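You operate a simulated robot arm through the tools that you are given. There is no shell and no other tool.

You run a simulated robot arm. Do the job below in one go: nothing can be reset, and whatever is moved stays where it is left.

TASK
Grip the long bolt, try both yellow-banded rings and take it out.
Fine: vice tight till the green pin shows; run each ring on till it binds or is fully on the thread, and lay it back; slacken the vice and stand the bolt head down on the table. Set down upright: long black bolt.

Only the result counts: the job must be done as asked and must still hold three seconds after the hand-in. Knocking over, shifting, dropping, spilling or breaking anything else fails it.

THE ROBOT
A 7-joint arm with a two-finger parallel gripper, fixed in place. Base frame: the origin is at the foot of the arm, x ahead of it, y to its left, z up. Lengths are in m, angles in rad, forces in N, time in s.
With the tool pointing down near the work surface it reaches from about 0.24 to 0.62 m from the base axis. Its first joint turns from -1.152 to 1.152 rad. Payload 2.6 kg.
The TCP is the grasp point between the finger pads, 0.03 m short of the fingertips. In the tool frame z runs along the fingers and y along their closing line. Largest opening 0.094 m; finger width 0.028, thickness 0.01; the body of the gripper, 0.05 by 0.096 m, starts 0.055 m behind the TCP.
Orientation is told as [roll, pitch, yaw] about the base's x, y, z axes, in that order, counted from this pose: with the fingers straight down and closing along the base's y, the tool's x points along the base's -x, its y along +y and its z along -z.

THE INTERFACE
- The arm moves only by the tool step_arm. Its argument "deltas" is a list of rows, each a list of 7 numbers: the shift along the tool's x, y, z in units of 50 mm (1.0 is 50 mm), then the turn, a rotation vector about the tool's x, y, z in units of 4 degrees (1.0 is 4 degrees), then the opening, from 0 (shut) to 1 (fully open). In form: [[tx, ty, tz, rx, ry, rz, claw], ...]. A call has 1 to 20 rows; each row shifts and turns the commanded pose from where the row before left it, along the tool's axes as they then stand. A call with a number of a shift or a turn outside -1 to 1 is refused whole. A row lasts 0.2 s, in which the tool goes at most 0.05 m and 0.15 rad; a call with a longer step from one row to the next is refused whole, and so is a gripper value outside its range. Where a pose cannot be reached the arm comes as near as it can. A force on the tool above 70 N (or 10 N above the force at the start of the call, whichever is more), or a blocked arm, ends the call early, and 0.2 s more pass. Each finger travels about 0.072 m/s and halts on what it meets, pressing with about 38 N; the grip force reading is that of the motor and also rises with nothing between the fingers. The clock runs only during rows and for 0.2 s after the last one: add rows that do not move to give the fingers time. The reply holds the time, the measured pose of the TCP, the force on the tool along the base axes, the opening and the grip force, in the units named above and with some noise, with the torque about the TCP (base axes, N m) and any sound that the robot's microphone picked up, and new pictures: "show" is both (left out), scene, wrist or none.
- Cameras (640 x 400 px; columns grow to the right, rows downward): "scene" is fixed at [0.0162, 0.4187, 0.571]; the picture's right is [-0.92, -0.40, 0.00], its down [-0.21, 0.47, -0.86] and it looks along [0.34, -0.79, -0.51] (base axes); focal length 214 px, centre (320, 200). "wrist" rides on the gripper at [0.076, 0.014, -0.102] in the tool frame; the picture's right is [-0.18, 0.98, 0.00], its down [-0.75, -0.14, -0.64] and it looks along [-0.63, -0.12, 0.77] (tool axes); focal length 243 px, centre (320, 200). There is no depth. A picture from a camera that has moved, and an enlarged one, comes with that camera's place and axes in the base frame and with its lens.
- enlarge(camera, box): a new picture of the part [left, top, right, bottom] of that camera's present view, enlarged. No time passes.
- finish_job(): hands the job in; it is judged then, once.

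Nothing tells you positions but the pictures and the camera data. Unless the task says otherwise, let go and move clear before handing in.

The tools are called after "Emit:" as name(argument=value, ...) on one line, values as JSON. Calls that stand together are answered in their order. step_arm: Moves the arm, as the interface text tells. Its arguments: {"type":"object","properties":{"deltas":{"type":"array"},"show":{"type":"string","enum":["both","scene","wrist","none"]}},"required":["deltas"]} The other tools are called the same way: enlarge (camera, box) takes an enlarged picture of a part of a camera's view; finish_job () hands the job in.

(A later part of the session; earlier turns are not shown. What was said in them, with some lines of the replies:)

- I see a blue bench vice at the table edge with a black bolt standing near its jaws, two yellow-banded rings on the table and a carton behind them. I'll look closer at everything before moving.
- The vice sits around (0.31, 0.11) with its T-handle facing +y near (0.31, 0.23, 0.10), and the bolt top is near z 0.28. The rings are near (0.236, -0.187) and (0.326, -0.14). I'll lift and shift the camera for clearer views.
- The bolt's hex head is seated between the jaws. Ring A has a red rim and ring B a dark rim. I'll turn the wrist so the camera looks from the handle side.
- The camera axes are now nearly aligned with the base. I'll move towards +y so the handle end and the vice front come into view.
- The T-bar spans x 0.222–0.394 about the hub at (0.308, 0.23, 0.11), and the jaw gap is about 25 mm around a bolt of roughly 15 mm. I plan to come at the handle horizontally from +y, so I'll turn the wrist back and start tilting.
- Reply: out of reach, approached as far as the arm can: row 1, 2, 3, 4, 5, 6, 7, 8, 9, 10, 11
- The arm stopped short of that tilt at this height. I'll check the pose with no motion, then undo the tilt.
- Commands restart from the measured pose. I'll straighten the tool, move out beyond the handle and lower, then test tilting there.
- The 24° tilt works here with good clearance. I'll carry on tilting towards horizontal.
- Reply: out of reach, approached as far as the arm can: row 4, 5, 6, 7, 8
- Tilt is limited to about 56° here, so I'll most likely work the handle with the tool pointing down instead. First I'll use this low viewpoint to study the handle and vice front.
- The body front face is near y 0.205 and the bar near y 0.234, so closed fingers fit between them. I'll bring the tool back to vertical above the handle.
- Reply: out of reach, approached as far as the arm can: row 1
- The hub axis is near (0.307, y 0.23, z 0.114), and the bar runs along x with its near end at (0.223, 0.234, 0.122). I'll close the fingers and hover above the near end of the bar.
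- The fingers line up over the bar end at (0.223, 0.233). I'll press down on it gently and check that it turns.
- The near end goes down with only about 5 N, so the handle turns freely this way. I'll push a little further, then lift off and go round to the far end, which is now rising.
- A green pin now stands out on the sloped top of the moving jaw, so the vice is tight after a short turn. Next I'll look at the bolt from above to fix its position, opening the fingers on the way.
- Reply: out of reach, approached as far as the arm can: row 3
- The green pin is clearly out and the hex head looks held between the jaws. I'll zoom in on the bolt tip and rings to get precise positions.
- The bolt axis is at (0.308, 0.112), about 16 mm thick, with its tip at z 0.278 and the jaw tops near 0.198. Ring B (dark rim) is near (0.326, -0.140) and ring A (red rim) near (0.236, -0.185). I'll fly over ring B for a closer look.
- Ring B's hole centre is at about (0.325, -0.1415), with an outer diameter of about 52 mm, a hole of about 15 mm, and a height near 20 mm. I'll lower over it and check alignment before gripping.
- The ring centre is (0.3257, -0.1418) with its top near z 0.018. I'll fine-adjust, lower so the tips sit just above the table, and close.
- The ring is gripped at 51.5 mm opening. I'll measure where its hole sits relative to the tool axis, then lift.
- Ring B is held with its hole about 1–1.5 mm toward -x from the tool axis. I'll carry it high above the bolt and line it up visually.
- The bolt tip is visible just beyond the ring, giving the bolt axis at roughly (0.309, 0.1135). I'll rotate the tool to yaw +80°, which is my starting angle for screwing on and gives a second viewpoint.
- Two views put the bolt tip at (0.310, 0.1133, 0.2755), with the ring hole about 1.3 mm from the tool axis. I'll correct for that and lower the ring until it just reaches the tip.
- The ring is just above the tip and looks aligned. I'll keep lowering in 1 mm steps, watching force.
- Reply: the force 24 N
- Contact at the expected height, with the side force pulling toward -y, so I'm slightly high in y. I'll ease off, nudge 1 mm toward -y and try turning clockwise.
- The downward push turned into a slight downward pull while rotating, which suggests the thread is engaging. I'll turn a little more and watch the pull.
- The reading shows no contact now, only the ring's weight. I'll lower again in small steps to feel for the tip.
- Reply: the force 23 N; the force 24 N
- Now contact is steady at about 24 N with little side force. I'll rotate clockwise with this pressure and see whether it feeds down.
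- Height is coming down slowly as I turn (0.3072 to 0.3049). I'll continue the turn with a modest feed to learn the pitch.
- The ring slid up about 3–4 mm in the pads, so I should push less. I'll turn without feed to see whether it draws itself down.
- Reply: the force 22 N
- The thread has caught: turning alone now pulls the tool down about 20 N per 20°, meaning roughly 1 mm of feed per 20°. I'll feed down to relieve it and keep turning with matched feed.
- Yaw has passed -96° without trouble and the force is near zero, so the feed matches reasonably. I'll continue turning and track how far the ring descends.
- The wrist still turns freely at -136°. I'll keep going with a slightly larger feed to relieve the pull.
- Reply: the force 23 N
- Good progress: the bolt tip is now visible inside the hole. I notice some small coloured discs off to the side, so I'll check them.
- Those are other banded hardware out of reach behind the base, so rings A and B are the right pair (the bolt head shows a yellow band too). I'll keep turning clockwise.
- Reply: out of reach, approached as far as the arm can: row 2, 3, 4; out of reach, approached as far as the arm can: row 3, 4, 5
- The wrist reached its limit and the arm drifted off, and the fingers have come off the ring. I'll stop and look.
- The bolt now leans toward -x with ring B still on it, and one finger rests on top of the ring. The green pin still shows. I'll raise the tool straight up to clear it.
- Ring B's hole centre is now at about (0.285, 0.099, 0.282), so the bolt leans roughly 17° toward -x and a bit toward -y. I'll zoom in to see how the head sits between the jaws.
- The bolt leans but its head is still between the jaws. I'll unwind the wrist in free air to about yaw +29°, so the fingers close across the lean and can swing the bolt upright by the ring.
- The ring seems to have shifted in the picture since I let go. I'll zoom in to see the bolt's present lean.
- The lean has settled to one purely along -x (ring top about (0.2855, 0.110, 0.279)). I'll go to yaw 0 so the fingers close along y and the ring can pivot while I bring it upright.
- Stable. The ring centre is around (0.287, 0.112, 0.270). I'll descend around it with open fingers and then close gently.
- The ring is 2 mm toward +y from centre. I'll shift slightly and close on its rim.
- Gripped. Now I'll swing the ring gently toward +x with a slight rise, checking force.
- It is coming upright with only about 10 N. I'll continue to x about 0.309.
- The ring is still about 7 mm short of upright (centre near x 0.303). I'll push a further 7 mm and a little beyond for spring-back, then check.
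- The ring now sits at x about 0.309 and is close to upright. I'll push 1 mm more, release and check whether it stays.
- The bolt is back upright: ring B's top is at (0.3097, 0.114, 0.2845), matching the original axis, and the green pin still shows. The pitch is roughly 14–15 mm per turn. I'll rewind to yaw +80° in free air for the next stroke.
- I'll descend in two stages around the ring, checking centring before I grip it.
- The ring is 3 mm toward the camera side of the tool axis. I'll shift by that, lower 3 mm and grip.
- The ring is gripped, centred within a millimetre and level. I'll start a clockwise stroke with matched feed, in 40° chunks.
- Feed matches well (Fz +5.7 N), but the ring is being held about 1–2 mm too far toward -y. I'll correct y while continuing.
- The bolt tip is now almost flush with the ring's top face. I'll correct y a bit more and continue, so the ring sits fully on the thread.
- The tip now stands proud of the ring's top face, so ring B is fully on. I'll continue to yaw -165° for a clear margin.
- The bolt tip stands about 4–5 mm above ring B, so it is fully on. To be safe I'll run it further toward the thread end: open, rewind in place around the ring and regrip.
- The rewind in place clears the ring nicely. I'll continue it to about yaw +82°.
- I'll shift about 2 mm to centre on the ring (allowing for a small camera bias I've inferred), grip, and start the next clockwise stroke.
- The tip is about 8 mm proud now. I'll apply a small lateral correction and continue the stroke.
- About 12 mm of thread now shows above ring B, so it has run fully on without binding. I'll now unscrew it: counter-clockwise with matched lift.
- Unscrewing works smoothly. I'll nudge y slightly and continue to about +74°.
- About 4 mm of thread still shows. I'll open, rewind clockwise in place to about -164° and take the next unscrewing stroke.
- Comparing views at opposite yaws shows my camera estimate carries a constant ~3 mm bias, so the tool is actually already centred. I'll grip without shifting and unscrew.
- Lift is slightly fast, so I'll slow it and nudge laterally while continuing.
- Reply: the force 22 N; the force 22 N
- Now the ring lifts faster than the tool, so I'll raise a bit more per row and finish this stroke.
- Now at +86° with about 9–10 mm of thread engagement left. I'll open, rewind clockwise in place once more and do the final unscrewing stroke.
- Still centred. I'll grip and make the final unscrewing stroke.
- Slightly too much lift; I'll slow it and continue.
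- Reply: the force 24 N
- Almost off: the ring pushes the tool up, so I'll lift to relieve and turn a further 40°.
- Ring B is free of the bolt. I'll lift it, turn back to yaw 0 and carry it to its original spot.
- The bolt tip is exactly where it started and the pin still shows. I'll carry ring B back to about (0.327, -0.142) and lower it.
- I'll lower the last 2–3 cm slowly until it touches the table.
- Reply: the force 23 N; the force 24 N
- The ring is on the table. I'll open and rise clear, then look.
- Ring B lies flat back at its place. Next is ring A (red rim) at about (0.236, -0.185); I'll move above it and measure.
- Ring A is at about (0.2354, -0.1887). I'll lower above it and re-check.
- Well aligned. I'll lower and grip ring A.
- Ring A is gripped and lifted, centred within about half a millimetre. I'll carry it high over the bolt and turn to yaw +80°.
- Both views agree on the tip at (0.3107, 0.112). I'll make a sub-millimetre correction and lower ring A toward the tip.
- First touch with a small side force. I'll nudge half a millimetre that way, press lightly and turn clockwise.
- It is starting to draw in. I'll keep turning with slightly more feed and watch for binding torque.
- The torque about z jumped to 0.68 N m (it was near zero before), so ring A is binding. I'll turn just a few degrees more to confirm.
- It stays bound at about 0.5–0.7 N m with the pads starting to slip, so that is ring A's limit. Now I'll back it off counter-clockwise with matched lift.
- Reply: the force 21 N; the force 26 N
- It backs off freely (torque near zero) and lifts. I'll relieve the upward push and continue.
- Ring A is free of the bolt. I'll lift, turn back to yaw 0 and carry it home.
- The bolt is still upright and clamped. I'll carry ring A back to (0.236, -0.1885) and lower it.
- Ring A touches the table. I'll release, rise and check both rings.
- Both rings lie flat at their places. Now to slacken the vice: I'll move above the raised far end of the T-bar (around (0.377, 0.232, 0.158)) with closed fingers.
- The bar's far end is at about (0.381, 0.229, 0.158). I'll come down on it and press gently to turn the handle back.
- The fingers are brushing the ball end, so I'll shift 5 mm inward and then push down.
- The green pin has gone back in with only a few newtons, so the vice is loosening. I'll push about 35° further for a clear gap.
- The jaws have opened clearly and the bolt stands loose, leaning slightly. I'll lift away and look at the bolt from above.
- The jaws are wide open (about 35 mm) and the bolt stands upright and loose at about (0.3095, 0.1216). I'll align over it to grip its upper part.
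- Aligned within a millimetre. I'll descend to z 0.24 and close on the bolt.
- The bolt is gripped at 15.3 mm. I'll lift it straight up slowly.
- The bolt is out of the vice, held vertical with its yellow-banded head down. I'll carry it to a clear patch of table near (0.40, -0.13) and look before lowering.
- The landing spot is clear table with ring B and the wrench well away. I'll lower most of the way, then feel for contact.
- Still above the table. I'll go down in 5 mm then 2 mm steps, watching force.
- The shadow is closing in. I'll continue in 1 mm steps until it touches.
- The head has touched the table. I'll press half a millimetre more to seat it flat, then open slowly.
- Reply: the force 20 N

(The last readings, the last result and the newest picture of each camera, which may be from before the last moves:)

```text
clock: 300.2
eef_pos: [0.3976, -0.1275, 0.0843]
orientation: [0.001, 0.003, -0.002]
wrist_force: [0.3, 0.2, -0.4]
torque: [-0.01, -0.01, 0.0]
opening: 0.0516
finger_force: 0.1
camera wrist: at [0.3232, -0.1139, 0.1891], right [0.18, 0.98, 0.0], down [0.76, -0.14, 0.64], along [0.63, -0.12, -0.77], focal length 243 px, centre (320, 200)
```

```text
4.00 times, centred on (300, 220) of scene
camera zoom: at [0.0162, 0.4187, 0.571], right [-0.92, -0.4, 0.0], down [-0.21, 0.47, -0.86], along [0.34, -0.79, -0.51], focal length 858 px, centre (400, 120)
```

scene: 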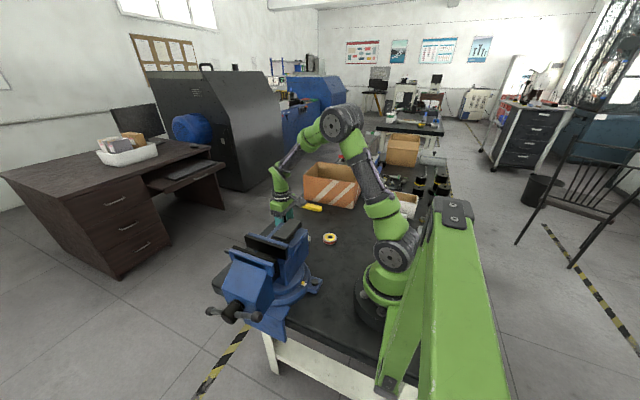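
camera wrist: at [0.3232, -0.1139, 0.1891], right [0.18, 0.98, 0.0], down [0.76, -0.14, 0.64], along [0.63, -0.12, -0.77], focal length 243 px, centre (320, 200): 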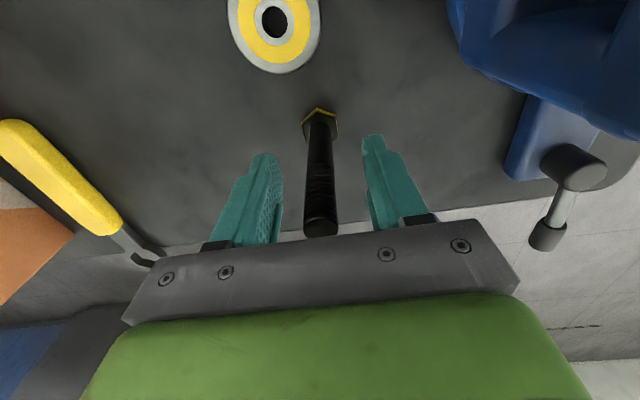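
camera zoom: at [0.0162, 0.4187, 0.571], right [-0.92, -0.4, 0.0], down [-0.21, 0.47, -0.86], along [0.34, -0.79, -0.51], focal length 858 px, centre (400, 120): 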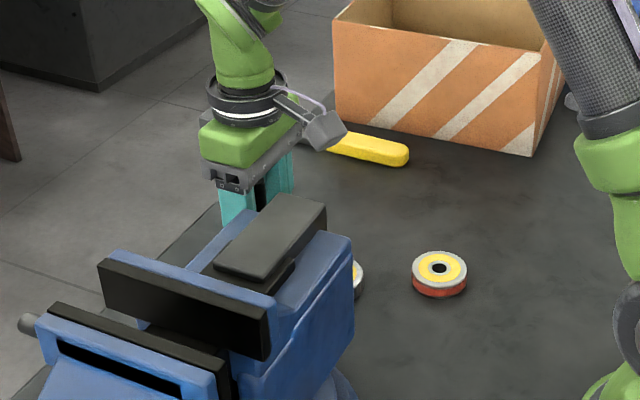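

The bolt stands on its own between the open fingers. I'll rise straight up and clear away.

Emit:
step_arm(deltas=[[0, 0, -0.2, 0, 0, 0, 0.55], [0, 0, -0.5, 0, 0, 0, 0.55], [0, 0, -0.8, 0, 0, 0, 0.55], [0, 0, -0.9, 0, 0, 0, 0.55], [0, 0, -0.9, 0, 0, 0, 0.55], [0, 0, -0.9, 0, 0, 0, 0.55], [0, 0, 0, 0, 0, 0, 0.55]], show="both")

Emit:
enlarge(camera="wrist", box=[220, 0, 420, 180])

Emit:
enlarge(camera="scene", box=[190, 170, 350, 330])

```text
clock: 301.8
eef_pos: [0.3989, -0.1285, 0.2955]
orientation: [0.001, 0.005, 0.0]
wrist_force: [-0.1, -0.1, 0.0]
torque: [-0.01, -0.02, -0.01]
opening: 0.0517
finger_force: 0.1
camera wrist: at [0.3235, -0.115, 0.3992], right [0.18, 0.98, 0.0], down [0.76, -0.14, 0.64], along [0.63, -0.12, -0.77], focal length 243 px, centre (320, 200)
```

scene: 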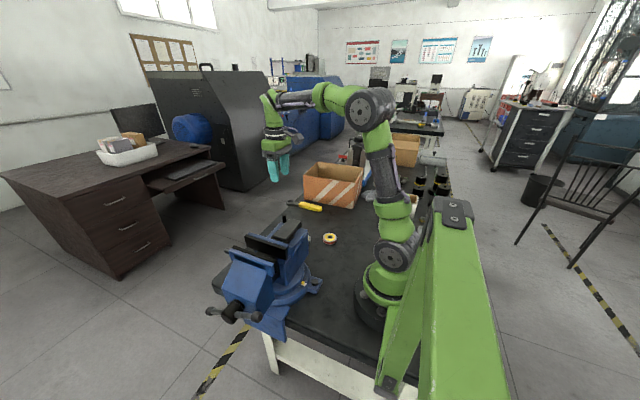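
wrist: 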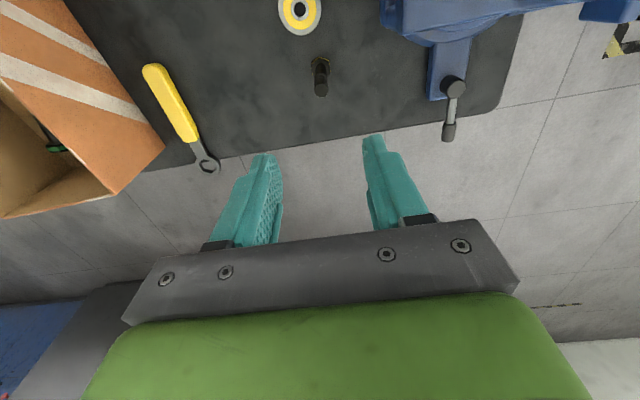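

```text
2.22 times, centred on (320, 90) of wrist
camera zoom: at [0.3235, -0.115, 0.3992], right [0.18, 0.98, 0.0], down [0.76, -0.14, 0.64], along [0.63, -0.12, -0.77], focal length 539 px, centre (320, 444)
```

zoom: 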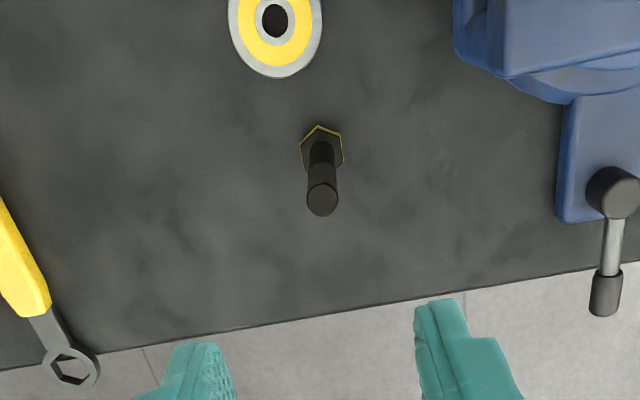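

```text
2.50 times, centred on (270, 250) of scene
camera zoom: at [0.0162, 0.4187, 0.571], right [-0.92, -0.4, 0.0], down [-0.21, 0.47, -0.86], along [0.34, -0.79, -0.51], focal length 536 px, centre (445, 75)
```

zoom: 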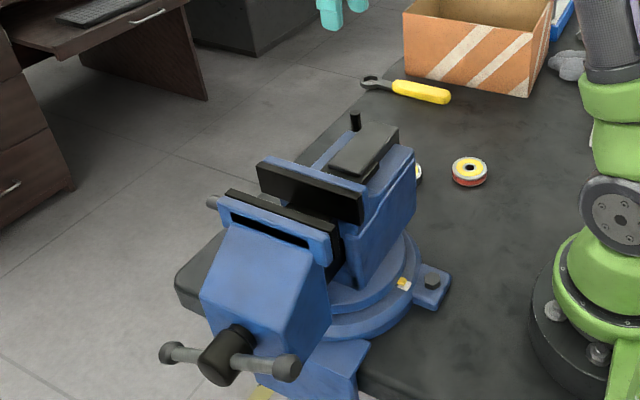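

The long bolt stands upright, head down, on clear table, both rings are back in place and the vice is slack. I'll move a bit further away and do a last stability check.

Emit:
step_arm(deltas=[[0.5, 0, -0.5, 0, 0, 0, 0.55], [0.5, 0, -0.5, 0, 0, 0, 0.55], [0, 0, 0, 0, 0, 0, 0.55], [0, 0, 0, 0, 0, 0, 0.55], [0, 0, 0, 0, 0, 0, 0.55], [0, 0, 0, 0, 0, 0, 0.55]], show="both")

Emit:
enlarge(camera="wrist", box=[200, 0, 480, 200])

```text
clock: 303.2
eef_pos: [0.3474, -0.1283, 0.3458]
orientation: [0.002, 0.005, 0.001]
wrist_force: [0.6, -0.2, -0.4]
torque: [0.02, -0.01, -0.02]
opening: 0.0519
finger_force: 0.1
camera wrist: at [0.2738, -0.1154, 0.4489], right [0.18, 0.98, 0.0], down [0.76, -0.14, 0.64], along [0.63, -0.12, -0.77], focal length 243 px, centre (320, 200)
```

scene: 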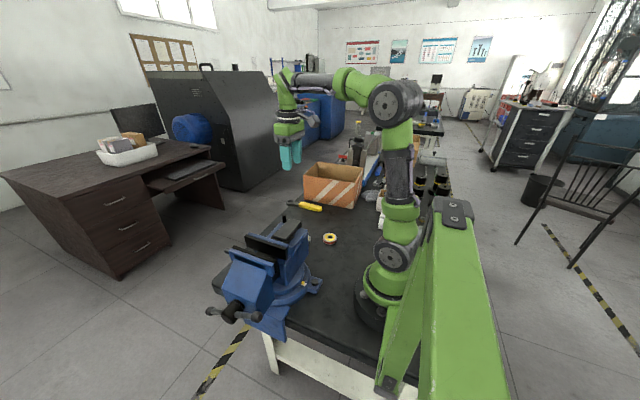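
wrist: 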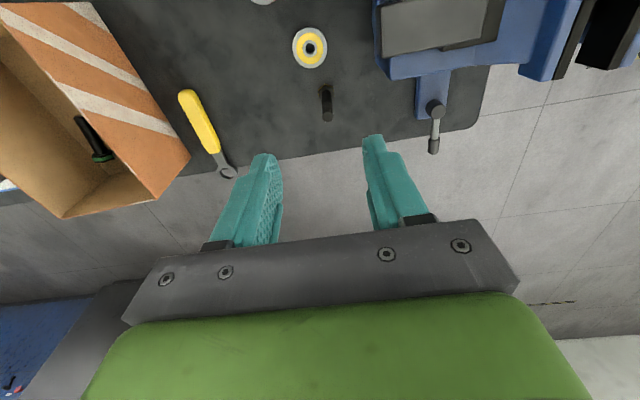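

```text
2.00 times, centred on (340, 100) of wrist
camera zoom: at [0.2738, -0.1154, 0.4489], right [0.18, 0.98, 0.0], down [0.76, -0.14, 0.64], along [0.63, -0.12, -0.77], focal length 485 px, centre (280, 400)
```

zoom: 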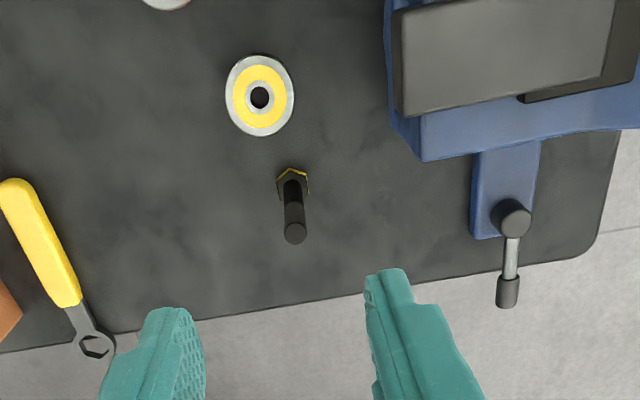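

The bolt stands steadily, both rings lie flat where they came from, the vice is slack, and the gripper is clear and empty. I'm handing the job in.

Emit:
finish_job()

```text
The job is handed in.
```

I've handed the job in. The long bolt is standing head down on clear table near (0.40, -0.13), both yellow-banded rings are laid back, and the vice is slack. I don't know how it was judged.

- **Vice:** The green pin came out after about 40° of handle turn, and it was out in every view while I tried the rings. I slackened it again at the end and the jaws are wide open.
- **Ring B (dark rim):** It ran on freely until it was fully on the thread, with about 12 mm of bolt showing above it. I unscrewed it and laid it flat about 2 mm from where it started.
- **Ring A (red rim):** It bound after 3–4 mm, with the turning torque jumping from near zero to about 0.7 N m. I backed it off and laid it flat where it was.
- **One slip on the way:** During the first stroke with ring B the wrist reached its turning limit. The arm drifted and the bolt was left leaning about 15° in the jaws. I swung it upright by the ring and checked it was back on its original line. Ring B stayed on the bolt and the pin stayed out, so I carried on.

I saw nothing else knocked or moved, and the gripper finished empty and clear of the work.
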